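You operate a simulated robot arm through the tools that you are given. There is no shell and no other tool.

You run a simulated two-armed robot. Do the job below in one go: nothing can be reset, and whatever is moved stays where it is left.

TASK
Slide up the short tailstock, wind in its quill, lock it, shut the hood.

Only the result counts: the job must be done as asked and must still hold three seconds after the hand-in. Knocking over, shifting, dropping, spilling or breaking anything else fails it.

THE ROBOT
Two 7-joint arms with two-finger parallel grippers on one trunk that stands fixed in place. Base frame: the origin is at the foot of the trunk, x ahead of it, y to its left, z up. Lengths are in m, angles in rad, forces in N, time in s.
The left shoulder is at [0.071, 0.156, 1.355], the right one opposite. Each reaches about 1.231 m from its shoulder. Payload 3.91 kg a hand.
The tool frame of a hand sits at the grasp point between the pads (the TCP): z along the fingers, y along the line on which they close. The tips reach 0.03 m beyond it. Largest opening 0.11 m; finger width 0.02, thickness 0.01; the body of the gripper, 0.048 by 0.112 m, starts 0.055 m behind the TCP.
Orientation is told as [roll, pitch, yaw] about the base's x, y, z axes, in that order, counted from this pose: with the fingers straight down and closing along the base's y, the tool's x points along the base's -x, its y along +y and its z along -z.

THE INTERFACE
- The arms move only by the tool drive_tool. It takes "left_moves", "right_moves" or both (then of equal length, played together; a hand with none holds still); each is a list of rows, each a list of 6 numbers: the shift along the tool's x, y, z in mm, then the turn, a rotation vector about the tool's x, y, z in rad. In form: [[tx, ty, tz, rx, ry, rz], ...]. A call has 1 to 20 rows; each row shifts and turns the commanded pose from where the row before left it, along the tool's axes as they then stand. "left_jaw" and "right_jaw" are, for a hand that has rows, the gripper command, from -1 (fully open) to 1 (shut), values between in proportion, set as the call begins (left out, the last holds). A row lasts 0.2 s, in which the tool goes at most 0.05 m and 0.15 rad; a call with a longer step from one row to the next is refused whole, and so is a gripper value outside its range. Where a pose cannot be reached the arm comes as near as it can. A force on the tool above 50 N (or 10 N above the force at the start of the call, whichever is more), or a blocked arm, ends the call early, and 0.2 s more pass. Each finger travels about 0.108 m/s and halts on what it meets, pressing with about 38 N; the grip force reading is that of the motor and also rises with nothing between the fingers. The clock runs only during rows and for 0.2 s after the last one: add rows that do not move to give the fingers time. The reply holds the time, the measured pose of the TCP, the force on the tool along the base axes, the opening and the grip force, in the units named above and with some noise, with the torque about the TCP (base axes, N m) and any sound that the robot's microphone picked up, and new pictures: "show" is both (left out), scene, wrist or none (wrist: the cameras of the hands that moved).
- Cameras (640 x 400 px; columns grow to the right, rows downward): "scene" is now at [0.1382, -0.0364, 1.616]; the picture's right is [-0.38, -0.92, 0.00], its down [-0.23, 0.10, -0.97] and it looks along [0.89, -0.37, -0.25] (base axes); focal length 218 px, centre (320, 200). "left" rides on the left gripper at [0.073, -0.017, -0.103] in its tool frame; the picture's right is [0.23, 0.97, 0.00], its down [-0.76, 0.18, -0.62] and it looks along [-0.61, 0.14, 0.78] (tool axes); focal length 222 px, centre (320, 200). "right" rides on the right gripper at [0.072, 0.017, -0.103] in its tool frame; the picture's right is [-0.23, 0.97, 0.00], its down [-0.76, -0.18, -0.62] and it looks along [-0.61, -0.14, 0.78] (tool axes); focal length 222 px, centre (320, 200). There is no depth. A picture from a camera that has moved, and an enlarged one, comes with that camera's place and axes in the base frame and with its lens.
- lift_body(by): slides the trunk up (or, below 0, down) by that many m; the arms and the scene camera ride with it, the base frame stays. It gives what a move gives, with no picture.
- head_to(pan, tilt): turns the head with the scene camera to pan (to the left, within 1.501 rad either way) and tilt (down, from -0.506 to 1.204), counted from straight ahead of the robot. It gives what a move gives, and a new picture of the scene camera.
- enlarge(camera, box): a new picture of the part [left, top, right, bottom] of that camera's present view, enlarged. No time passes.
- sign_off(): hands the job in; it is judged then, once.

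Places have to be worked out from the pictures, the camera data and where the tool is seen. Open the grippers and draw the arms clear of the work before you hand the job in, unless the task says otherwise.

The tools are called after "Call:" as name(argument=value, ...) on one line, values as JSON. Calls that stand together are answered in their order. drive_tool: Moves the arms, as the interface text tells. Its arguments: {"type":"object","properties":{"left_moves":{"type":"array","items":{"type":"array","items":{"type":"number"}}},"left_jaw":{"type":"number"},"right_moves":{"type":"array","items":{"type":"array","items":{"type":"number"}}},"right_jaw":{"type":"number"},"show":{"type":"string","enum":["both","scene","wrist","none"]}},"required":[]} The other tools are called the same way: lift_body (by) moves the trunk up or down; head_to (pan, tilt) turns the head that bears the scene camera; enlarge (camera, box) takes an enlarged picture of a part of a camera's view; sign_off () hands the job in.

At the start:

```text
time: 0.0
left_ee_pos: [0.5425, -0.0208, 1.578]
left_orientation: [0.0, -0.001, 0.001]
left_wrist_force: [0.0, 0.5, -0.1]
left_ft_torque: [-0.02, 0.04, 0.02]
left_grip_width: 0.1101
left_grasp_force: 0.1
right_ee_pos: [0.5957, -0.6119, 1.6558]
right_orientation: [0.001, 0.0, 0.001]
right_wrist_force: [-0.1, -0.5, 0.5]
right_ft_torque: [-0.04, -0.02, 0.02]
right_grip_width: 0.1097
right_grasp_force: 0.1
trunk travel left (down, up): [-0.8, 0.14]
head pan, tilt (commanded): [-0.393, 0.253]
```

scene: 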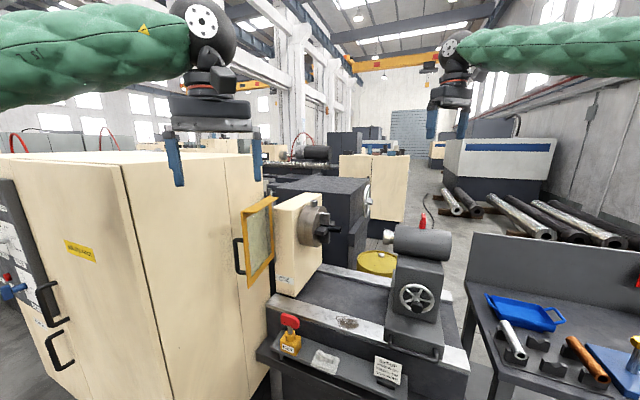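
right: 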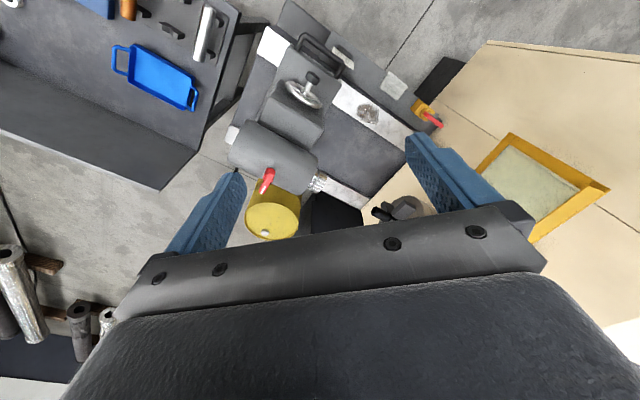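
left: 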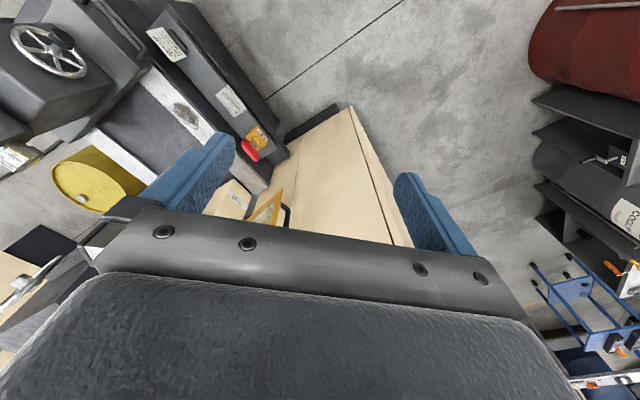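

I see a lathe with a tailstock (handwheel on its side), a yellow-framed hood near the chuck and some signs. I enlarge parts of the scene to read the cards and understand the parts.

Call:
enlarge(camera="scene", box=[360, 200, 480, 300])

Call:
enlarge(camera="scene", box=[250, 290, 480, 400])

Call:
enlarge(camera="scene", box=[220, 170, 360, 300])

Call:
enlarge(camera="right", box=[220, 0, 460, 240])

```text
4.00 times, centred on (420, 250) of scene
camera zoom: at [0.1382, -0.0364, 1.616], right [-0.38, -0.92, 0.0], down [-0.23, 0.1, -0.97], along [0.89, -0.37, -0.25], focal length 871 px, centre (-80, 0)
```

zoom: 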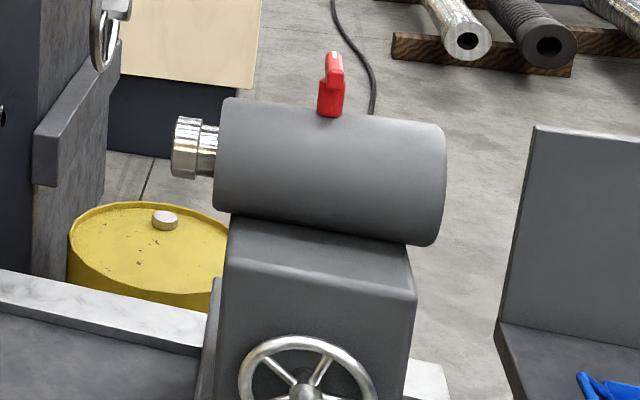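

```text
2.78 times, centred on (365, 345) of scene
camera zoom: at [0.1382, -0.0364, 1.616], right [-0.38, -0.92, 0.0], down [-0.23, 0.1, -0.97], along [0.89, -0.37, -0.25], focal length 606 px, centre (195, -204)
```

zoom: 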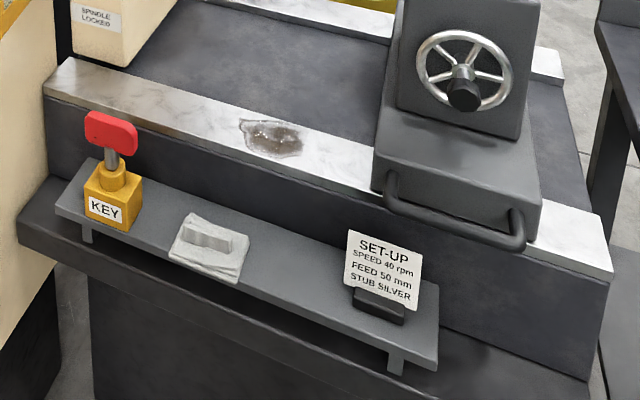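

```text
3.08 times, centred on (290, 235) of scene
camera zoom: at [0.1382, -0.0364, 1.616], right [-0.38, -0.92, 0.0], down [-0.23, 0.1, -0.97], along [0.89, -0.37, -0.25], focal length 670 px, centre (412, 92)
```

zoom: 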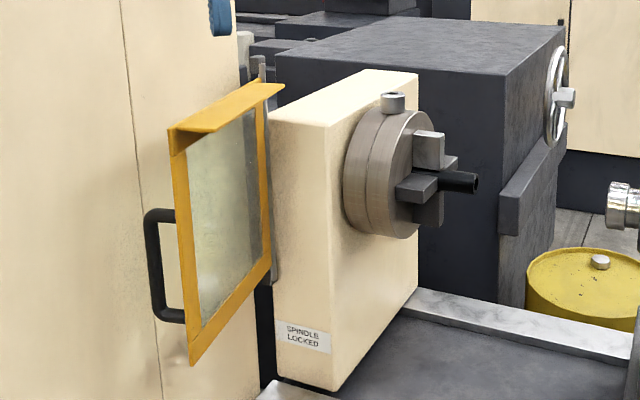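

```text
1.67 times, centred on (340, 120) of right
camera zoom: at [0.5224, -0.5965, 1.7584], right [0.23, 0.97, 0.0], down [0.76, -0.18, 0.62], along [0.61, -0.14, -0.78], focal length 370 px, centre (287, 333)
```

zoom: 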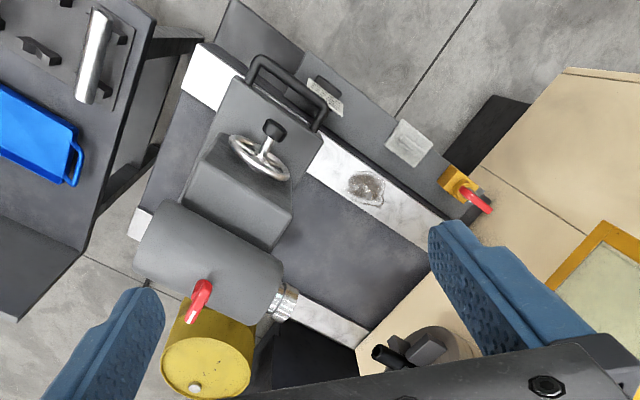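

The card reads "SPEED 40 rpm, FEED 50 mm, STUB SILVER"; the tailstock has a loop handle, a handwheel and a red lever. I look around with the head to see whether there are other tailstocks or details.

Call:
head_to(pan=-0.7, tilt=0.5)

Call:
head_to(pan=-1.3, tilt=0.5)

Call:
head_to(pan=0.5, tilt=0.5)

```text
time: 0.8
left_ee_pos: [0.543, -0.0204, 1.5776]
left_orientation: [0.0, 0.001, 0.003]
left_wrist_force: [-0.2, 0.6, 1.2]
left_ft_torque: [0.0, 0.0, -0.02]
left_grip_width: 0.1099
left_grasp_force: 0.0
right_ee_pos: [0.5957, -0.6121, 1.6573]
right_orientation: [0.001, -0.001, 0.0]
right_wrist_force: [0.6, 0.4, -0.5]
right_ft_torque: [0.0, 0.0, 0.0]
right_grip_width: 0.1099
right_grasp_force: 0.0
trunk travel left (down, up): [-0.8, 0.14]
head pan, tilt (commanded): [-0.7, 0.499]
camera scene: at [0.1216, -0.0592, 1.5932], right [-0.64, -0.77, 0.0], down [-0.37, 0.31, -0.88], along [0.67, -0.56, -0.48], focal length 218 px, centre (320, 200)
```

scene: 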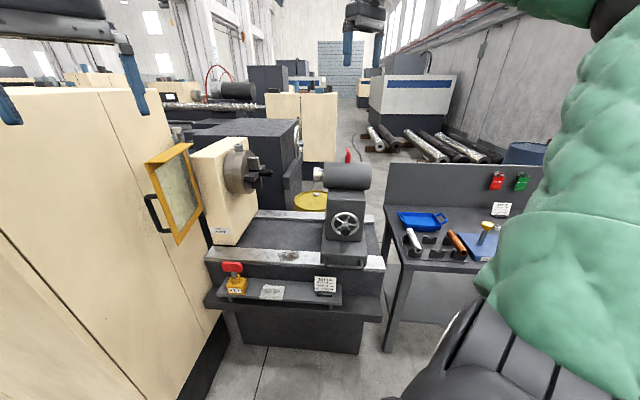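

```text
time: 1.8
left_ee_pos: [0.5417, -0.0209, 1.5785]
left_orientation: [0.002, 0.0, 0.002]
left_wrist_force: [0.2, 0.4, 0.1]
left_ft_torque: [0.03, 0.05, 0.03]
left_grip_width: 0.1097
left_grasp_force: 0.0
right_ee_pos: [0.5956, -0.6125, 1.6585]
right_orientation: [0.0, -0.001, -0.001]
right_wrist_force: [0.1, 0.4, 0.3]
right_ft_torque: [0.02, -0.01, 0.01]
right_grip_width: 0.11
right_grasp_force: 0.0
trunk travel left (down, up): [-0.8, 0.14]
head pan, tilt (commanded): [-1.3, 0.499]
camera scene: at [0.0764, -0.0883, 1.5931], right [-0.96, -0.27, 0.0], down [-0.13, 0.46, -0.88], along [0.24, -0.85, -0.48], focal length 218 px, centre (320, 200)
```

scene: 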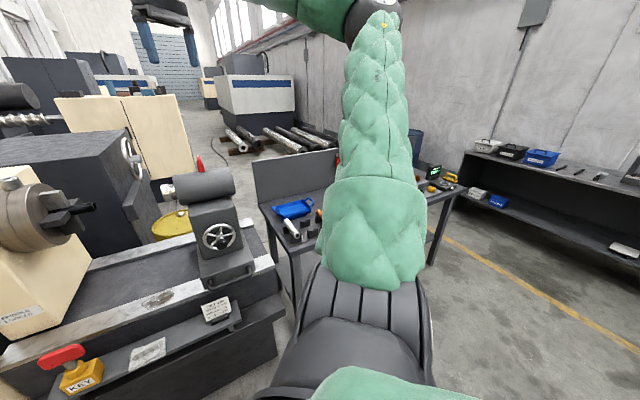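

```text
time: 3.6
left_ee_pos: [0.5425, -0.0216, 1.5775]
left_orientation: [-0.002, 0.0, 0.002]
left_wrist_force: [-0.1, 0.1, -1.2]
left_ft_torque: [0.01, 0.05, -0.01]
left_grip_width: 0.1101
left_grasp_force: 0.1
right_ee_pos: [0.5942, -0.613, 1.6569]
right_orientation: [-0.002, 0.001, 0.0]
right_wrist_force: [-0.2, 0.0, -0.6]
right_ft_torque: [0.01, 0.0, -0.03]
right_grip_width: 0.1102
right_grasp_force: 0.1
trunk travel left (down, up): [-0.8, 0.14]
head pan, tilt (commanded): [0.499, 0.499]
camera scene: at [0.1318, 0.0428, 1.5931], right [0.48, -0.88, 0.0], down [-0.42, -0.23, -0.88], along [0.77, 0.42, -0.48], focal length 218 px, centre (320, 200)
```

scene: 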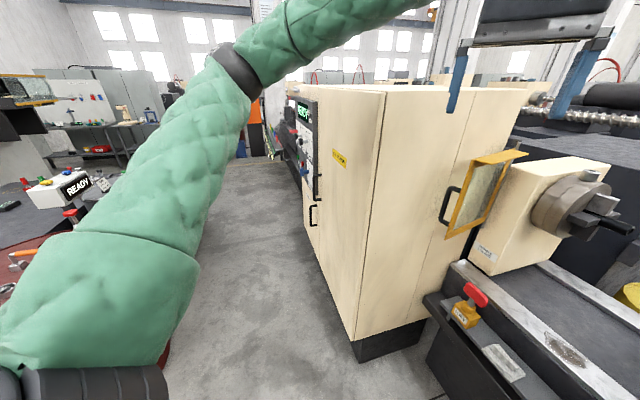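

There is one tailstock, a bench with stubs and tags to the right, and a control panel to the left. I enlarge the panel and ready sign, then go back to a view of the lathe.

Call:
enlarge(camera="scene", box=[0, 150, 140, 260])

Call:
enlarge(camera="scene", box=[270, 90, 370, 240])

Call:
enlarge(camera="scene", box=[430, 130, 640, 300])

Call:
head_to(pan=-0.75, tilt=0.5)

Call:
enlarge(camera="scene", box=[290, 130, 390, 290])

Call:
enlarge(camera="scene", box=[380, 160, 540, 290])

Call:
enlarge(camera="scene", box=[140, 120, 300, 250])

```text
3.64 times, centred on (70, 205) of scene
camera zoom: at [0.1318, 0.0428, 1.5931], right [0.48, -0.88, 0.0], down [-0.42, -0.23, -0.88], along [0.77, 0.42, -0.48], focal length 792 px, centre (1229, 182)
```

zoom: 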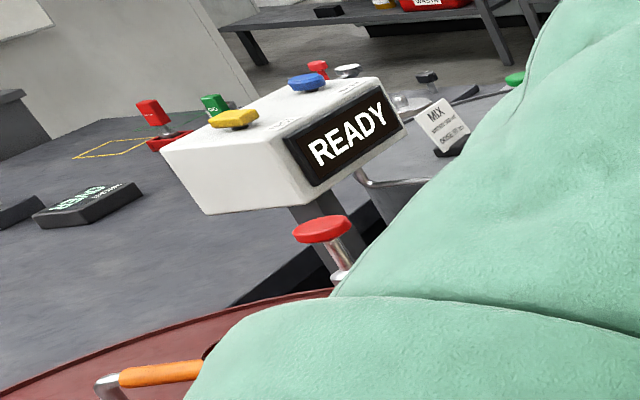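

```text
2.67 times, centred on (320, 165) of scene
camera zoom: at [0.1318, 0.0428, 1.5931], right [0.48, -0.88, 0.0], down [-0.42, -0.23, -0.88], along [0.77, 0.42, -0.48], focal length 581 px, centre (320, 293)
```

zoom: 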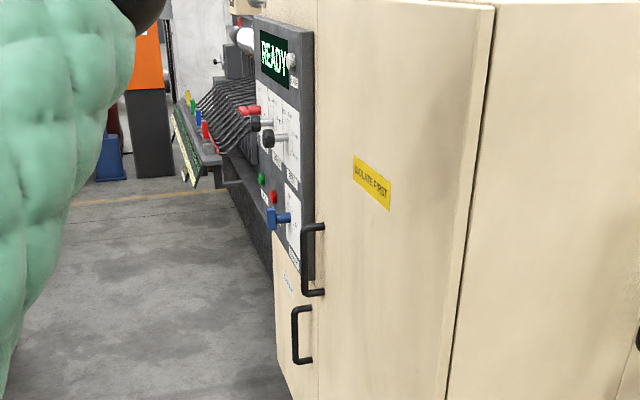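

```text
2.35 times, centred on (535, 215) of scene
camera zoom: at [0.1318, 0.0428, 1.5931], right [0.48, -0.88, 0.0], down [-0.42, -0.23, -0.88], along [0.77, 0.42, -0.48], focal length 512 px, centre (-186, 165)
```

zoom: 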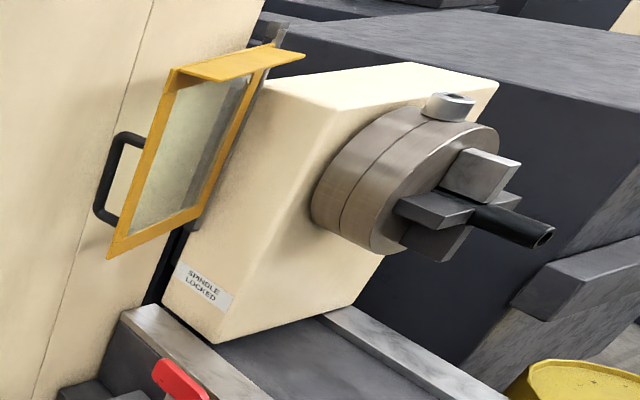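

```text
time: 5.0
left_ee_pos: [0.5417, -0.0208, 1.5792]
left_orientation: [0.001, 0.0, 0.002]
left_wrist_force: [0.0, -0.2, 0.4]
left_ft_torque: [-0.03, 0.0, 0.0]
left_grip_width: 0.11
left_grasp_force: 0.1
right_ee_pos: [0.5964, -0.6122, 1.6557]
right_orientation: [0.001, 0.0, 0.001]
right_wrist_force: [0.1, -0.2, 0.1]
right_ft_torque: [0.02, 0.0, 0.01]
right_grip_width: 0.1099
right_grasp_force: 0.1
trunk travel left (down, up): [-0.8, 0.14]
head pan, tilt (commanded): [-0.75, 0.499]
camera scene: at [0.1185, -0.0627, 1.5931], right [-0.68, -0.73, 0.0], down [-0.35, 0.33, -0.88], along [0.64, -0.6, -0.48], focal length 218 px, centre (320, 200)
```

scene: 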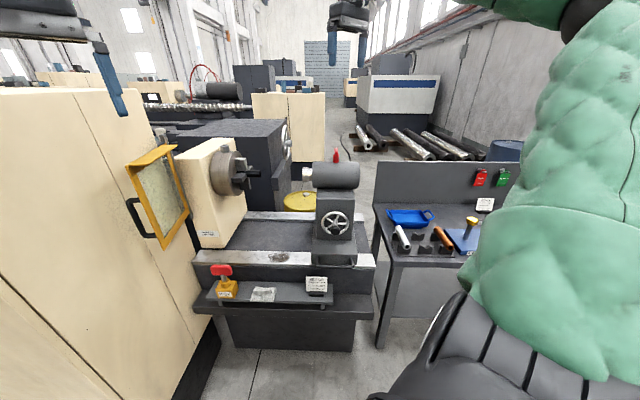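

```text
2.50 times, centred on (340, 210) of scene
camera zoom: at [0.1185, -0.0627, 1.5931], right [-0.68, -0.73, 0.0], down [-0.35, 0.33, -0.88], along [0.64, -0.6, -0.48], focal length 545 px, centre (270, 175)
```

zoom: 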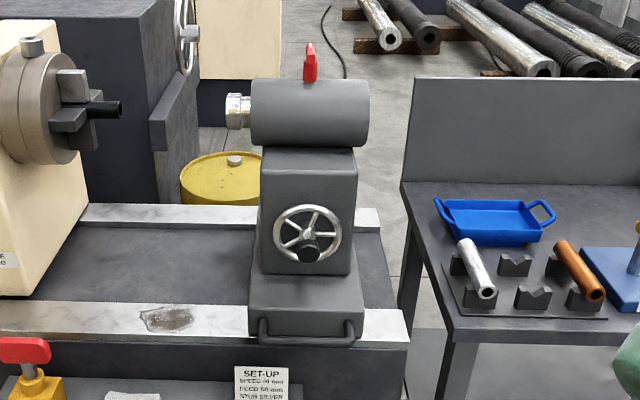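

```text
3.08 times, centred on (460, 225) of scene
camera zoom: at [0.1185, -0.0627, 1.5931], right [-0.68, -0.73, 0.0], down [-0.35, 0.33, -0.88], along [0.64, -0.6, -0.48], focal length 670 px, centre (-111, 123)
```

zoom: 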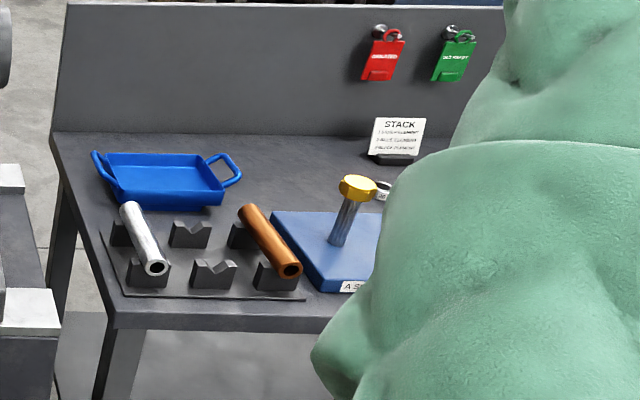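

```text
3.08 times, centred on (220, 185) of scene
camera zoom: at [0.1185, -0.0627, 1.5931], right [-0.68, -0.73, 0.0], down [-0.35, 0.33, -0.88], along [0.64, -0.6, -0.48], focal length 670 px, centre (628, 246)
```

zoom: 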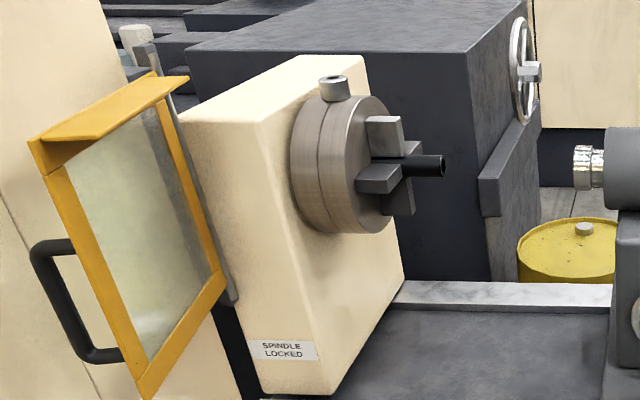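

The lathe axis appears to run about 45° in the base frame (toward the chuck = [0.71,0.71,0]), with the tailstock wheel near [0.69,-0.69,1.0]. I lower the right hand and yaw it by -45° so its camera looks squarely at the tailstock.

Call:
drive_tool(right_moves=[[0, 0, 40, 0, 0, 0.131], [0, 0, 40, 0, 0, 0.131], [0, 0, 40, 0, 0, 0.131], [0, 0, 40, 0, 0, 0.131], [0, 0, 40, 0, 0, 0.131], [0, 0, 40, 0, 0, 0.131]], right_jaw=-1)

```text
time: 6.4
left_ee_pos: [0.5432, -0.0218, 1.5781]
left_orientation: [-0.001, 0.0, 0.002]
left_wrist_force: [0.4, -0.1, 0.4]
left_ft_torque: [0.03, 0.02, 0.01]
left_grip_width: 0.1097
left_grasp_force: 0.0
right_ee_pos: [0.5962, -0.6138, 1.4166]
right_orientation: [0.002, 0.0, -0.787]
right_wrist_force: [-0.6, -0.2, -1.0]
right_ft_torque: [0.03, -0.02, 0.0]
right_grip_width: 0.1098
right_grasp_force: 0.1
trunk travel left (down, up): [-0.8, 0.14]
head pan, tilt (commanded): [-0.75, 0.499]
camera scene: at [0.119, -0.0635, 1.5931], right [-0.68, -0.73, 0.0], down [-0.35, 0.33, -0.88], along [0.64, -0.6, -0.48], focal length 218 px, centre (320, 200)
camera right: at [0.556, -0.55, 1.5173], right [0.85, 0.53, 0.0], down [0.41, -0.67, 0.62], along [0.33, -0.53, -0.78], focal length 222 px, centre (320, 200)
```

scene: 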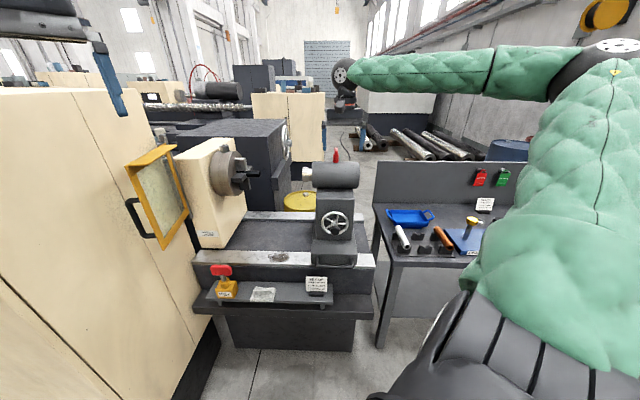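
right: 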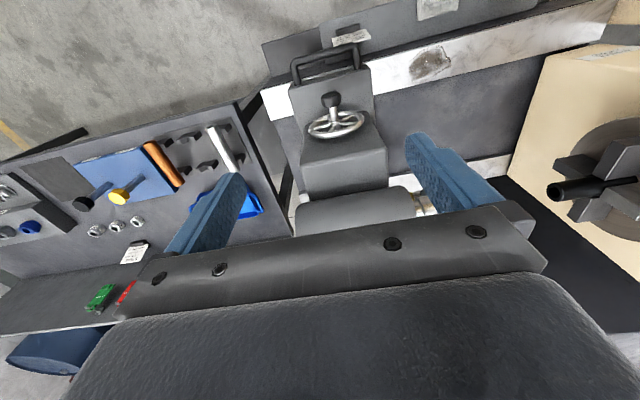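

The right wrist camera now looks at the tailstock from the front and above. I enlarge it to measure the wheel, knob and handle.

Call:
enlarge(camera="right", box=[250, 0, 450, 230])

Call:
enlarge(camera="scene", box=[280, 140, 400, 300])

Call:
enlarge(camera="right", box=[500, 60, 640, 260])

```text
1.74 times, centred on (350, 115) of right
camera zoom: at [0.556, -0.55, 1.5173], right [0.85, 0.53, 0.0], down [0.41, -0.67, 0.62], along [0.33, -0.53, -0.78], focal length 386 px, centre (268, 348)
```

zoom: 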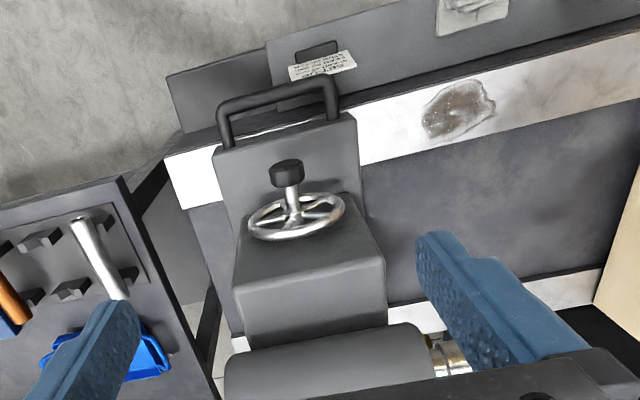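

```text
2.50 times, centred on (340, 220) of scene
camera zoom: at [0.119, -0.0635, 1.5931], right [-0.68, -0.73, 0.0], down [-0.35, 0.33, -0.88], along [0.64, -0.6, -0.48], focal length 545 px, centre (270, 150)
```

zoom: 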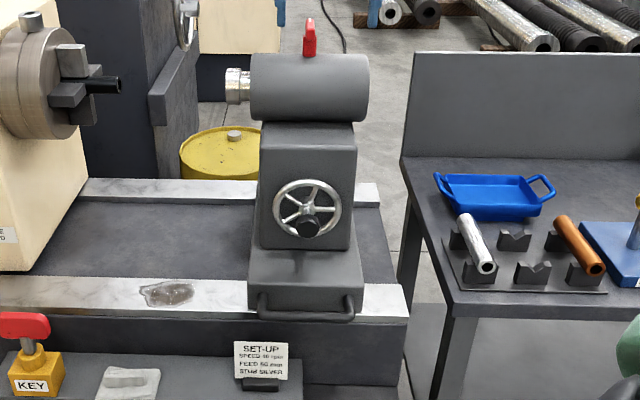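

```text
2.00 times, centred on (570, 160) of right
camera zoom: at [0.556, -0.55, 1.5173], right [0.85, 0.53, 0.0], down [0.41, -0.67, 0.62], along [0.33, -0.53, -0.78], focal length 444 px, centre (-180, 280)
```

zoom: 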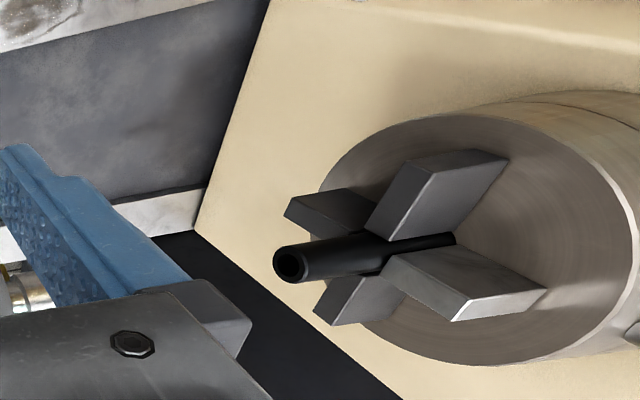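

The knob centre is near [0.643,-0.649,1.011], the wheel hub near [0.684,-0.685,1.014], and the loop handle bar near [0.599,-0.597,0.860] running along the lathe axis, about 165 mm long. I bring the right hand out in front, turn it so the jaws close across the bar, and tilt the fingers toward the lathe.

Call:
drive_tool(right_moves=[[21, 13.5, 33, 0, 0, 0], [21, 13.5, 33, 0, 0, 0], [21, 13.5, 33, 0, 0, 0], [21, 13.5, 33, 0, 0, 0], [21, 13.5, 33, 0, 0, 0], [0, 0, 0, 0, 0, -0.143], [0, 0, 0, 0, 0, -0.143], [0, 0, 0, 0, 0, -0.143], [0, 0, 0, 0, 0, -0.143], [0, 0, 0, 0, 0, -0.143], [0, 0, 0, 0, 0, -0.143], [0, 0, 0, 0, 0, -0.143], [0, 0, 0, 0, 0, -0.143], [0, 0, 0, 0, 0, -0.143], [0, 0, 0, 0, 0, -0.143], [0, 0, 0, 0, 0, -0.139], [0, 0, 0, 0.145, 0, 0], [0, 0, 0, 0.145, 0, 0], [0, 0, 0, 0.146, 0, 0]], right_jaw=0.25)

```text
time: 10.4
left_ee_pos: [0.5427, -0.0198, 1.5787]
left_orientation: [0.002, 0.001, 0.002]
left_wrist_force: [0.0, 0.6, -0.3]
left_ft_torque: [-0.02, -0.03, -0.01]
left_grip_width: 0.1102
left_grasp_force: 0.1
right_ee_pos: [0.5697, -0.4906, 1.2519]
right_orientation: [-0.438, 0.0, 0.782]
right_wrist_force: [-0.2, 0.2, 0.0]
right_ft_torque: [0.01, -0.05, 0.01]
right_grip_width: 0.0415
right_grasp_force: 0.1
trunk travel left (down, up): [-0.8, 0.14]
head pan, tilt (commanded): [-0.75, 0.499]
camera scene: at [0.1185, -0.0623, 1.5931], right [-0.68, -0.73, 0.0], down [-0.35, 0.33, -0.88], along [0.64, -0.6, -0.48], focal length 218 px, centre (320, 200)
camera right: at [0.4754, -0.5, 1.3367], right [-0.46, 0.79, -0.41], down [0.47, 0.61, 0.64], along [0.75, 0.1, -0.65], focal length 222 px, centre (320, 200)
```

scene: 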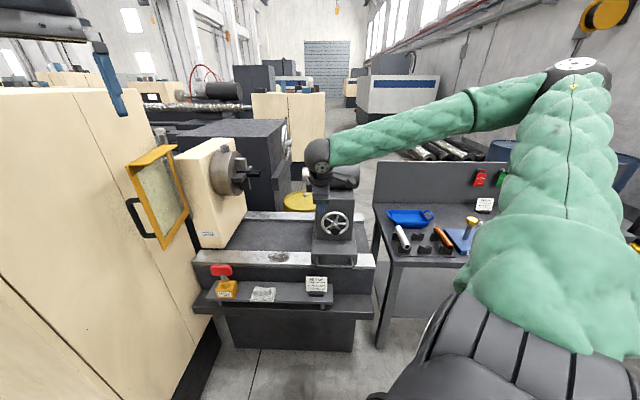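
right: 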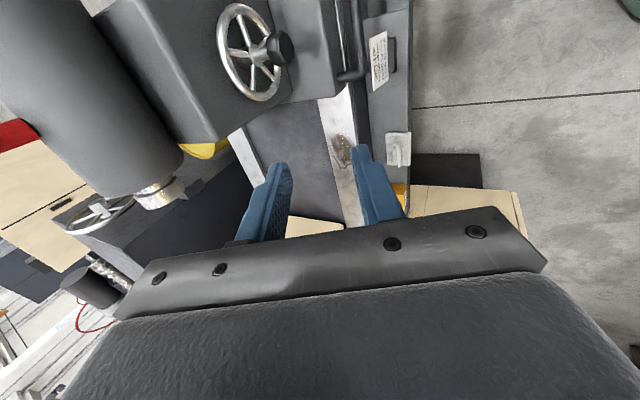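

The wrist reached the planned spot; I zoom in on the scene to check how the gripper stands relative to the tailstock.

Call:
enlarge(camera="scene", box=[260, 120, 400, 290])

Call:
enlarge(camera="right", box=[180, 0, 460, 220])

```text
2.35 times, centred on (330, 205) of scene
camera zoom: at [0.1185, -0.0623, 1.5931], right [-0.68, -0.73, 0.0], down [-0.35, 0.33, -0.88], along [0.64, -0.6, -0.48], focal length 512 px, centre (296, 188)
```

zoom: 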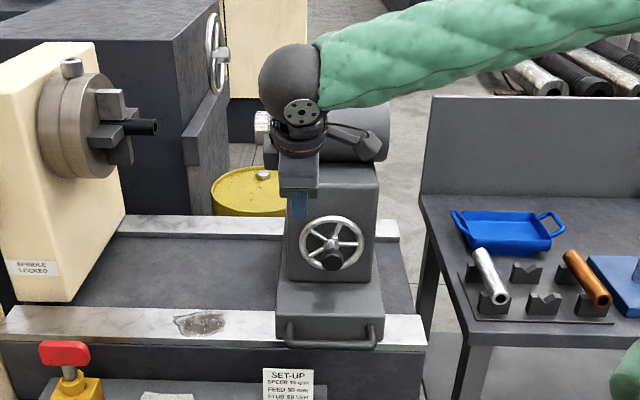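

```text
1.82 times, centred on (320, 110) of right
camera zoom: at [0.4754, -0.5, 1.3367], right [-0.46, 0.79, -0.41], down [0.47, 0.61, 0.64], along [0.75, 0.1, -0.65], focal length 404 px, centre (320, 364)
```

zoom: 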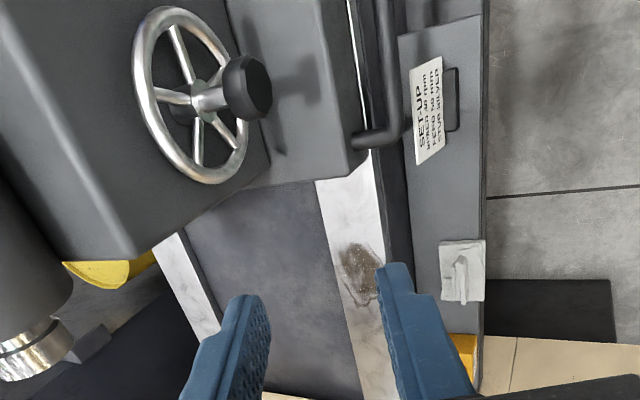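

The bar estimate agrees with this view within a few mm. I descend in front of the handle to a pre-grasp point about 100 mm back from the bar.

Call:
drive_tool(right_moves=[[0, 11.5, 40.4, 0, 0, 0], [0, 11.5, 40.4, 0, 0, 0], [0, 11.5, 40.4, 0, 0, 0], [0, 11.5, 40.4, 0, 0, 0], [0, 11.5, 40.4, 0, 0, 0], [0, 11.5, 40.4, 0, 0, 0], [0, 11.5, 40.4, 0, 0, 0]])

Call:
enlarge(camera="right", box=[200, 0, 460, 220])

Call:
enlarge(camera="scene", box=[280, 180, 380, 300])

```text
time: 12.0
left_ee_pos: [0.544, -0.022, 1.5773]
left_orientation: [0.001, 0.003, 0.002]
left_wrist_force: [0.7, 0.2, -0.1]
left_ft_torque: [0.01, 0.03, 0.01]
left_grip_width: 0.1098
left_grasp_force: 0.0
right_ee_pos: [0.6033, -0.5244, 0.9584]
right_orientation: [-0.434, 0.001, 0.783]
right_wrist_force: [-1.0, 0.0, 0.3]
right_ft_torque: [0.0, -0.01, -0.01]
right_grip_width: 0.0411
right_grasp_force: 0.0
trunk travel left (down, up): [-0.8, 0.14]
head pan, tilt (commanded): [-0.75, 0.499]
camera scene: at [0.1203, -0.0633, 1.593], right [-0.68, -0.73, 0.0], down [-0.35, 0.33, -0.88], along [0.64, -0.6, -0.48], focal length 218 px, centre (320, 200)
camera right: at [0.5097, -0.534, 1.0443], right [-0.46, 0.79, -0.41], down [0.47, 0.61, 0.64], along [0.75, 0.1, -0.65], focal length 222 px, centre (320, 200)
```

scene: 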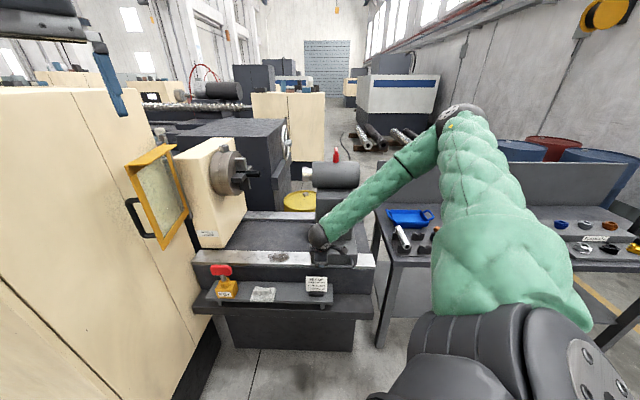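
right: 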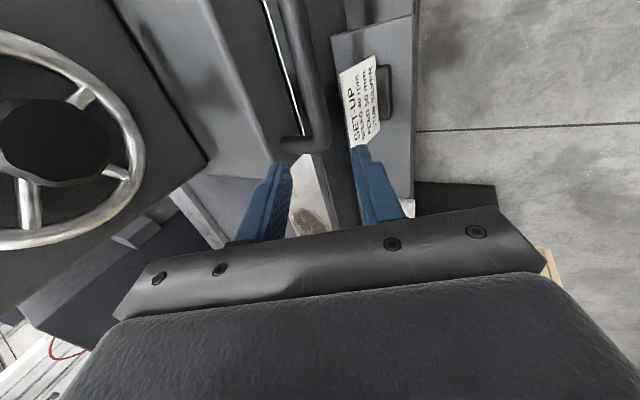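

```text
1.82 times, centred on (330, 110) of right
camera zoom: at [0.5097, -0.534, 1.0443], right [-0.46, 0.79, -0.41], down [0.47, 0.61, 0.64], along [0.75, 0.1, -0.65], focal length 404 px, centre (302, 364)
```

zoom: 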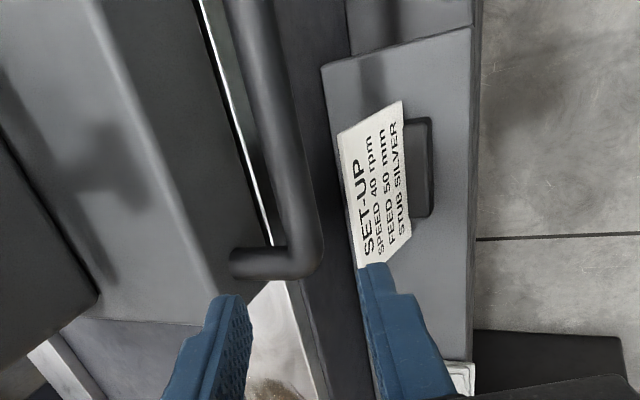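

```text
3.33 times, centred on (330, 240) of scene
camera zoom: at [0.1203, -0.0633, 1.593], right [-0.68, -0.73, 0.0], down [-0.35, 0.33, -0.88], along [0.64, -0.6, -0.48], focal length 726 px, centre (287, 67)
```

zoom: 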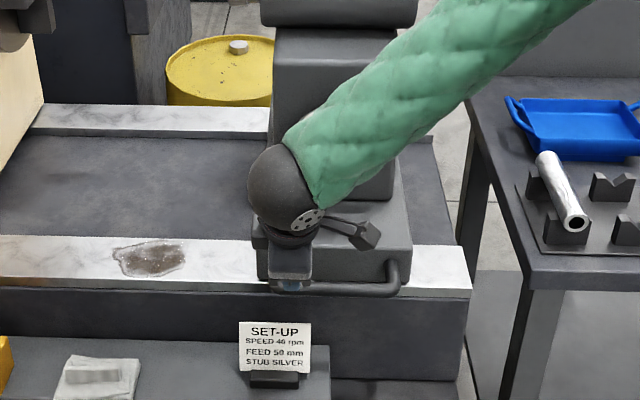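

The bar lies well between the fingers, with its end leg near a=0.073 along the lathe axis, so I shift 10 mm away from that leg, narrow the jaw slightly and advance most of the way.

Call:
drive_tool(right_moves=[[10, -4.6, 0, 0, 0, 0], [0, 0, 24, 0, 0, 0], [0, 0, 24, 0, 0, 0], [0, 0, 24, 0, 0, 0]], right_jaw=0.36, show="wrist")

Call:
enlarge(camera="right", box=[220, 20, 440, 220])

```text
time: 13.0
left_ee_pos: [0.5425, -0.0217, 1.5784]
left_orientation: [0.0, 0.0, 0.003]
left_wrist_force: [0.1, 0.4, -0.2]
left_ft_torque: [-0.03, 0.0, 0.01]
left_grip_width: 0.1099
left_grasp_force: 0.1
right_ee_pos: [0.6193, -0.556, 0.8959]
right_orientation: [-0.436, -0.001, 0.782]
right_wrist_force: [0.1, 0.0, -0.8]
right_ft_torque: [0.02, -0.02, 0.01]
right_grip_width: 0.0353
right_grasp_force: 0.1
trunk travel left (down, up): [-0.8, 0.14]
head pan, tilt (commanded): [-0.75, 0.499]
camera right: at [0.5252, -0.5655, 0.9823], right [-0.46, 0.79, -0.41], down [0.47, 0.61, 0.64], along [0.75, 0.1, -0.65], focal length 222 px, centre (320, 200)
```

right: 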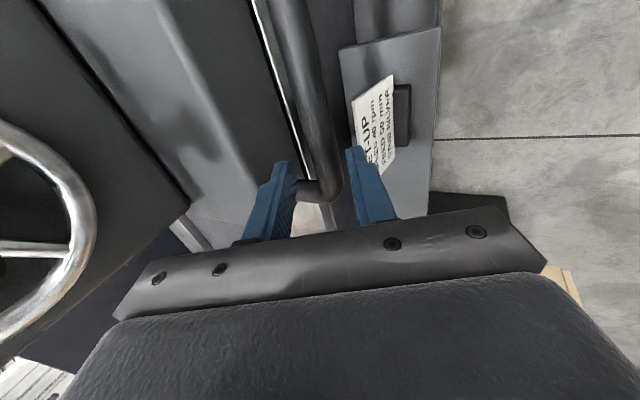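

```text
2.00 times, centred on (330, 120) of right
camera zoom: at [0.5252, -0.5655, 0.9823], right [-0.46, 0.79, -0.41], down [0.47, 0.61, 0.64], along [0.75, 0.1, -0.65], focal length 444 px, centre (300, 360)
```

zoom: 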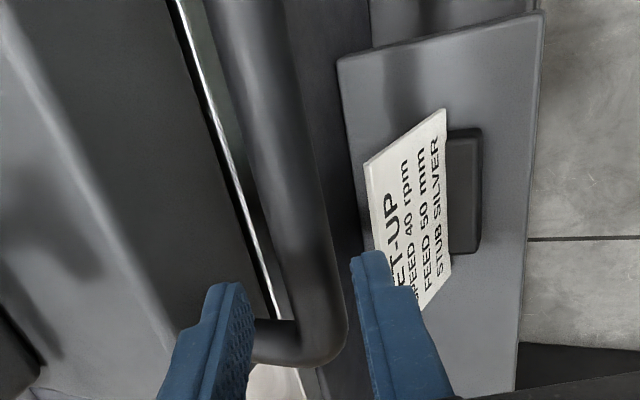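

The bar is centred between the fingers and the end leg is about 20 mm to the side. I advance the remaining 26 mm and close on the bar.

Call:
drive_tool(right_moves=[[0, 0, 13, 0, 0, 0], [0, 0, 13, 0, 0, 0], [0, 0, 0, 0, 0, 0]], show="wrist")

Call:
drive_tool(right_moves=[[0, 0, 0, 0, 0, 0], [0, 0, 0, 0, 0, 0], [0, 0, 0, 0, 0, 0]], right_jaw=1)

```text
time: 13.8
left_ee_pos: [0.5422, -0.021, 1.579]
left_orientation: [0.001, -0.001, 0.002]
left_wrist_force: [0.9, -0.5, -0.2]
left_ft_torque: [0.0, -0.02, 0.01]
left_grip_width: 0.11
left_grasp_force: 0.0
right_ee_pos: [0.6273, -0.563, 0.8747]
right_orientation: [-0.436, -0.001, 0.781]
right_wrist_force: [-0.1, -0.2, -0.1]
right_ft_torque: [0.08, 0.02, 0.02]
right_grip_width: 0.0352
right_grasp_force: 0.1
trunk travel left (down, up): [-0.8, 0.14]
head pan, tilt (commanded): [-0.75, 0.499]
camera right: at [0.5334, -0.5728, 0.9588], right [-0.46, 0.79, -0.41], down [0.47, 0.61, 0.64], along [0.75, 0.1, -0.65], focal length 222 px, centre (320, 200)
```

right: 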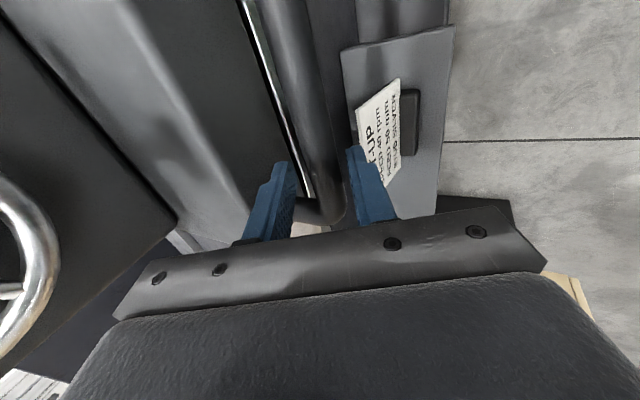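

```text
time: 14.6
left_ee_pos: [0.5428, -0.0192, 1.5769]
left_orientation: [-0.002, 0.002, 0.001]
left_wrist_force: [0.2, 0.5, 0.4]
left_ft_torque: [-0.01, 0.01, 0.02]
left_grip_width: 0.1102
left_grasp_force: 0.0
right_ee_pos: [0.6247, -0.5607, 0.8729]
right_orientation: [-0.432, 0.001, 0.786]
right_wrist_force: [-25.0, 33.4, -26.6]
right_ft_torque: [1.19, -0.24, 0.61]
right_grip_width: 0.0198
right_grasp_force: 45.3
trunk travel left (down, up): [-0.8, 0.14]
head pan, tilt (commanded): [-0.75, 0.499]
camera scene: at [0.118, -0.0613, 1.5928], right [-0.68, -0.73, 0.0], down [-0.35, 0.33, -0.88], along [0.64, -0.6, -0.48], focal length 218 px, centre (320, 200)
camera right: at [0.5315, -0.5709, 0.9577], right [-0.46, 0.79, -0.41], down [0.47, 0.61, 0.64], along [0.75, 0.1, -0.65], focal length 222 px, centre (320, 200)
```

scene: 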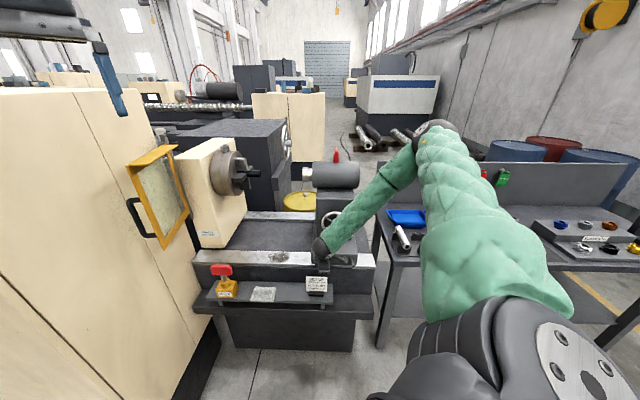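
right: 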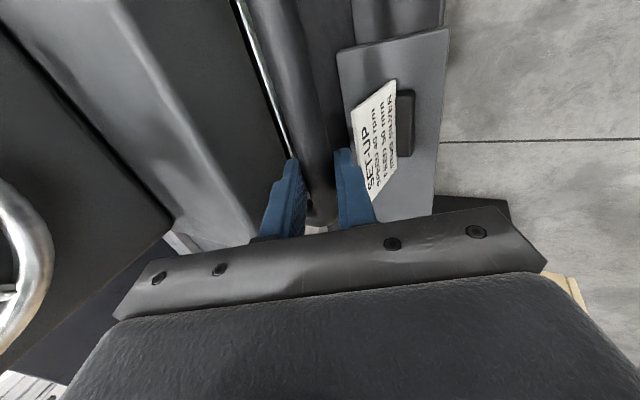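

The bar is held (20 mm) but the off-centre grip loads the wrist by about 50 N, so I shift the command 4 mm along the closing axis to relax it, then take a small trial slide toward the chuck.

Call:
drive_tool(right_moves=[[0, 4, 0, 0, 0, 0], [0, 0, 0, 0, 0, 0]], show="none")

Call:
drive_tool(right_moves=[[-5, 0, 0, 0, 0, 0], [-10, 0, 0, 0, 0, 0], [-10, 0, 0, 0, 0, 0], [0, 0, 0, 0, 0, 0]], show="wrist")

```text
time: 15.2
left_ee_pos: [0.5422, -0.0207, 1.578]
left_orientation: [-0.001, 0.0, 0.002]
left_wrist_force: [0.2, 0.0, 0.4]
left_ft_torque: [-0.02, -0.03, -0.03]
left_grip_width: 0.11
left_grasp_force: 0.1
right_ee_pos: [0.6248, -0.5596, 0.872]
right_orientation: [-0.438, 0.002, 0.781]
right_wrist_force: [-13.3, 17.4, -18.4]
right_ft_torque: [-0.06, 0.54, 0.2]
right_grip_width: 0.0197
right_grasp_force: 45.4
trunk travel left (down, up): [-0.8, 0.14]
head pan, tilt (commanded): [-0.75, 0.499]
```

```text
time: 16.2
left_ee_pos: [0.5426, -0.0218, 1.5782]
left_orientation: [0.001, 0.0, 0.003]
left_wrist_force: [0.3, 0.3, -0.1]
left_ft_torque: [0.02, 0.04, -0.02]
left_grip_width: 0.1098
left_grasp_force: 0.0
right_ee_pos: [0.644, -0.5423, 0.8731]
right_orientation: [-0.435, -0.001, 0.782]
right_wrist_force: [-7.4, 7.5, -12.5]
right_ft_torque: [-0.36, 0.52, -0.07]
right_grip_width: 0.0198
right_grasp_force: 45.5
trunk travel left (down, up): [-0.8, 0.14]
head pan, tilt (commanded): [-0.75, 0.499]
camera right: at [0.5496, -0.552, 0.9574], right [-0.46, 0.79, -0.41], down [0.47, 0.61, 0.64], along [0.75, 0.1, -0.65], focal length 222 px, centre (320, 200)
```

right: 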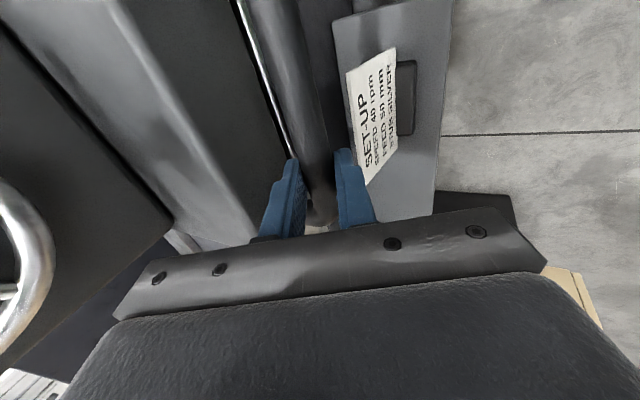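

The tailstock slides freely (about 25 mm so far, low force). I continue another 80 mm and look.

Call:
drive_tool(right_moves=[[-10, 0, 0, 0, 0, 0], [-10, 0, 0, 0, 0, 0], [-10, 0, 0, 0, 0, 0], [-10, 0, 0, 0, 0, 0], [-10, 0, 0, 0, 0, 0], [-10, 0, 0, 0, 0, 0], [-10, 0, 0, 0, 0, 0], [-10, 0, 0, 0, 0, 0], [0, 0, 0, 0, 0, 0]])

Call:
enlarge(camera="scene", box=[200, 130, 380, 300])

```text
time: 18.2
left_ee_pos: [0.5424, -0.021, 1.578]
left_orientation: [0.001, 0.0, 0.002]
left_wrist_force: [0.6, 0.5, -0.1]
left_ft_torque: [-0.05, -0.02, 0.02]
left_grip_width: 0.1097
left_grasp_force: 0.0
right_ee_pos: [0.6996, -0.4854, 0.8719]
right_orientation: [-0.437, 0.0, 0.781]
right_wrist_force: [-3.4, 3.1, -9.6]
right_ft_torque: [-0.75, 0.75, -0.25]
right_grip_width: 0.0197
right_grasp_force: 45.0
trunk travel left (down, up): [-0.8, 0.14]
head pan, tilt (commanded): [-0.75, 0.499]
camera scene: at [0.1192, -0.063, 1.593], right [-0.68, -0.73, 0.0], down [-0.35, 0.33, -0.88], along [0.64, -0.6, -0.48], focal length 218 px, centre (320, 200)
camera right: at [0.6061, -0.4955, 0.9575], right [-0.46, 0.79, -0.41], down [0.47, 0.61, 0.64], along [0.75, 0.1, -0.65], focal length 222 px, centre (320, 200)
```

scene: 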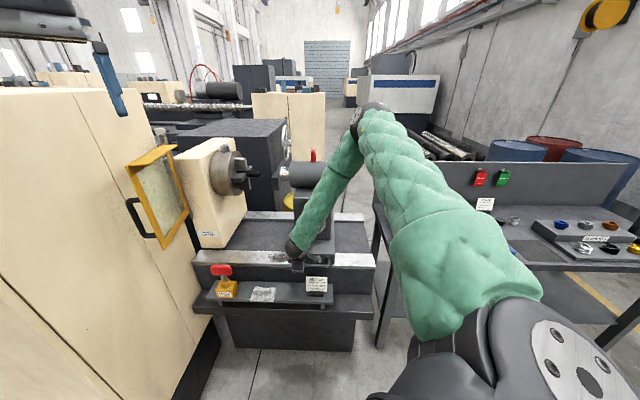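
right: 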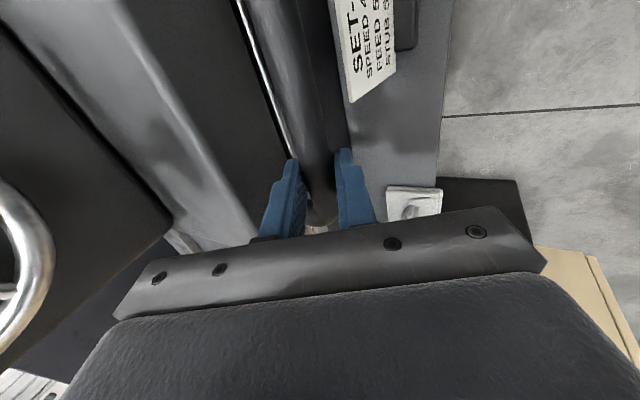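

```text
2.35 times, centred on (290, 215) of scene
camera zoom: at [0.1192, -0.063, 1.593], right [-0.68, -0.73, 0.0], down [-0.35, 0.33, -0.88], along [0.64, -0.6, -0.48], focal length 512 px, centre (391, 165)
```

zoom: 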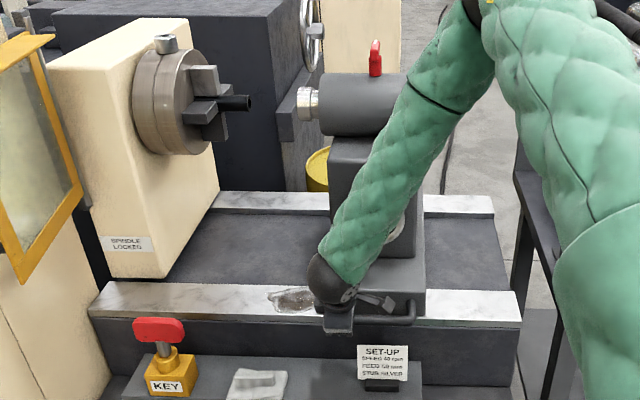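

About 105 mm slid; the gap between quill nose and stub is now around 100 mm. I continue 40 mm more, watching for a stop.

Call:
drive_tool(right_moves=[[-8, 0, 0, 0, 0, 0], [-8, 0, 0, 0, 0, 0], [-8, 0, 0, 0, 0, 0], [-8, 0, 0, 0, 0, 0], [-8, 0, 0, 0, 0, 0], [0, 0, 0, 0, 0, 0]], show="scene")

Call:
enlarge(camera="scene", box=[200, 130, 340, 230])

```text
time: 19.6
left_ee_pos: [0.5447, -0.0221, 1.578]
left_orientation: [-0.001, 0.002, 0.002]
left_wrist_force: [0.3, -0.1, 0.6]
left_ft_torque: [0.01, 0.0, 0.03]
left_grip_width: 0.1101
left_grasp_force: 0.1
right_ee_pos: [0.7246, -0.4589, 0.8737]
right_orientation: [-0.431, 0.002, 0.781]
right_wrist_force: [-12.3, 4.5, -40.6]
right_ft_torque: [0.06, 0.38, 0.37]
right_grip_width: 0.0202
right_grasp_force: 45.0
right hand out of reach, approached as far as the arm can: row 5
trunk travel left (down, up): [-0.8, 0.14]
head pan, tilt (commanded): [-0.75, 0.499]
camera scene: at [0.121, -0.0643, 1.5924], right [-0.68, -0.73, 0.0], down [-0.35, 0.33, -0.88], along [0.64, -0.6, -0.48], focal length 218 px, centre (320, 200)
```

scene: 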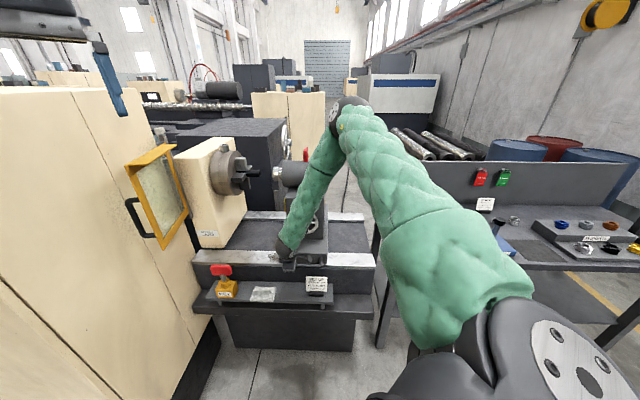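

```text
4.00 times, centred on (270, 180) of scene
camera zoom: at [0.121, -0.0643, 1.5924], right [-0.68, -0.73, 0.0], down [-0.35, 0.33, -0.88], along [0.64, -0.6, -0.48], focal length 871 px, centre (520, 280)
```

zoom: 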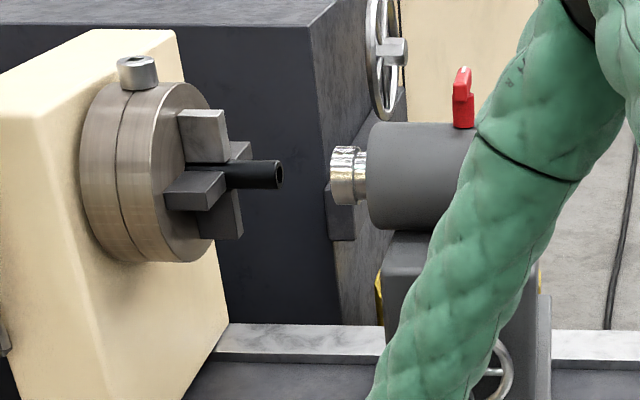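

The arm reported its reach limit in this wrist posture; the tailstock has moved ~142 mm and the gap is about 60 mm. I ease back 3 mm to unload, then open slightly and withdraw from the handle.

Call:
drive_tool(right_moves=[[4, 0, 0, 0, 0, 0], [0, 0, 0, 0, 0, 0]], show="none")

Call:
drive_tool(right_moves=[[0, 0, 0, 0, 0, 0], [0, 0, 0, 0, 0, 0]], right_jaw=0.3, show="wrist")

```text
time: 20.4
left_ee_pos: [0.544, -0.0245, 1.5778]
left_orientation: [0.001, 0.003, -0.002]
left_wrist_force: [-0.7, 0.1, 0.5]
left_ft_torque: [0.0, 0.01, -0.02]
left_grip_width: 0.1102
left_grasp_force: 0.0
right_ee_pos: [0.72, -0.4636, 0.8751]
right_orientation: [-0.43, 0.0, 0.78]
right_wrist_force: [0.0, 2.7, -15.5]
right_ft_torque: [0.17, 0.27, 0.34]
right_grip_width: 0.0199
right_grasp_force: 45.1
trunk travel left (down, up): [-0.8, 0.14]
head pan, tilt (commanded): [-0.75, 0.499]
stopped in row 2 (right hand): the force on the tool passed its limit at 54 N (the readings are from after the stop); the commanded pose is now the measured one
```

```text
time: 21.0
left_ee_pos: [0.5428, -0.0248, 1.5779]
left_orientation: [0.001, 0.0, 0.0]
left_wrist_force: [0.0, -0.6, 0.7]
left_ft_torque: [0.02, -0.02, -0.02]
left_grip_width: 0.11
left_grasp_force: 0.1
right_ee_pos: [0.722, -0.4631, 0.8761]
right_orientation: [-0.433, -0.001, 0.782]
right_wrist_force: [-0.4, 0.6, -1.3]
right_ft_torque: [-0.03, 0.01, 0.02]
right_grip_width: 0.0388
right_grasp_force: 0.0
trunk travel left (down, up): [-0.8, 0.14]
head pan, tilt (commanded): [-0.75, 0.499]
camera right: at [0.6275, -0.4731, 0.9611], right [-0.46, 0.79, -0.41], down [0.47, 0.61, 0.64], along [0.75, 0.1, -0.65], focal length 222 px, centre (320, 200)
```

right: 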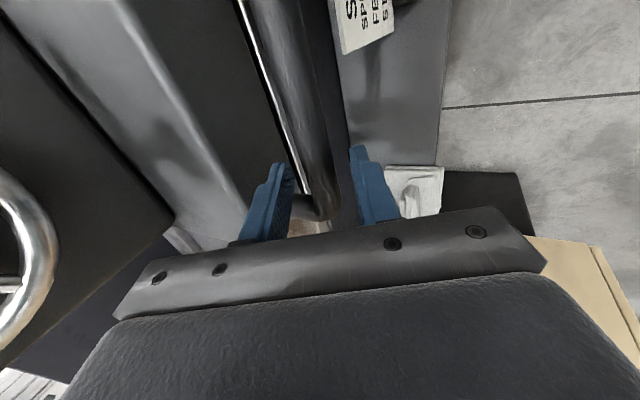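

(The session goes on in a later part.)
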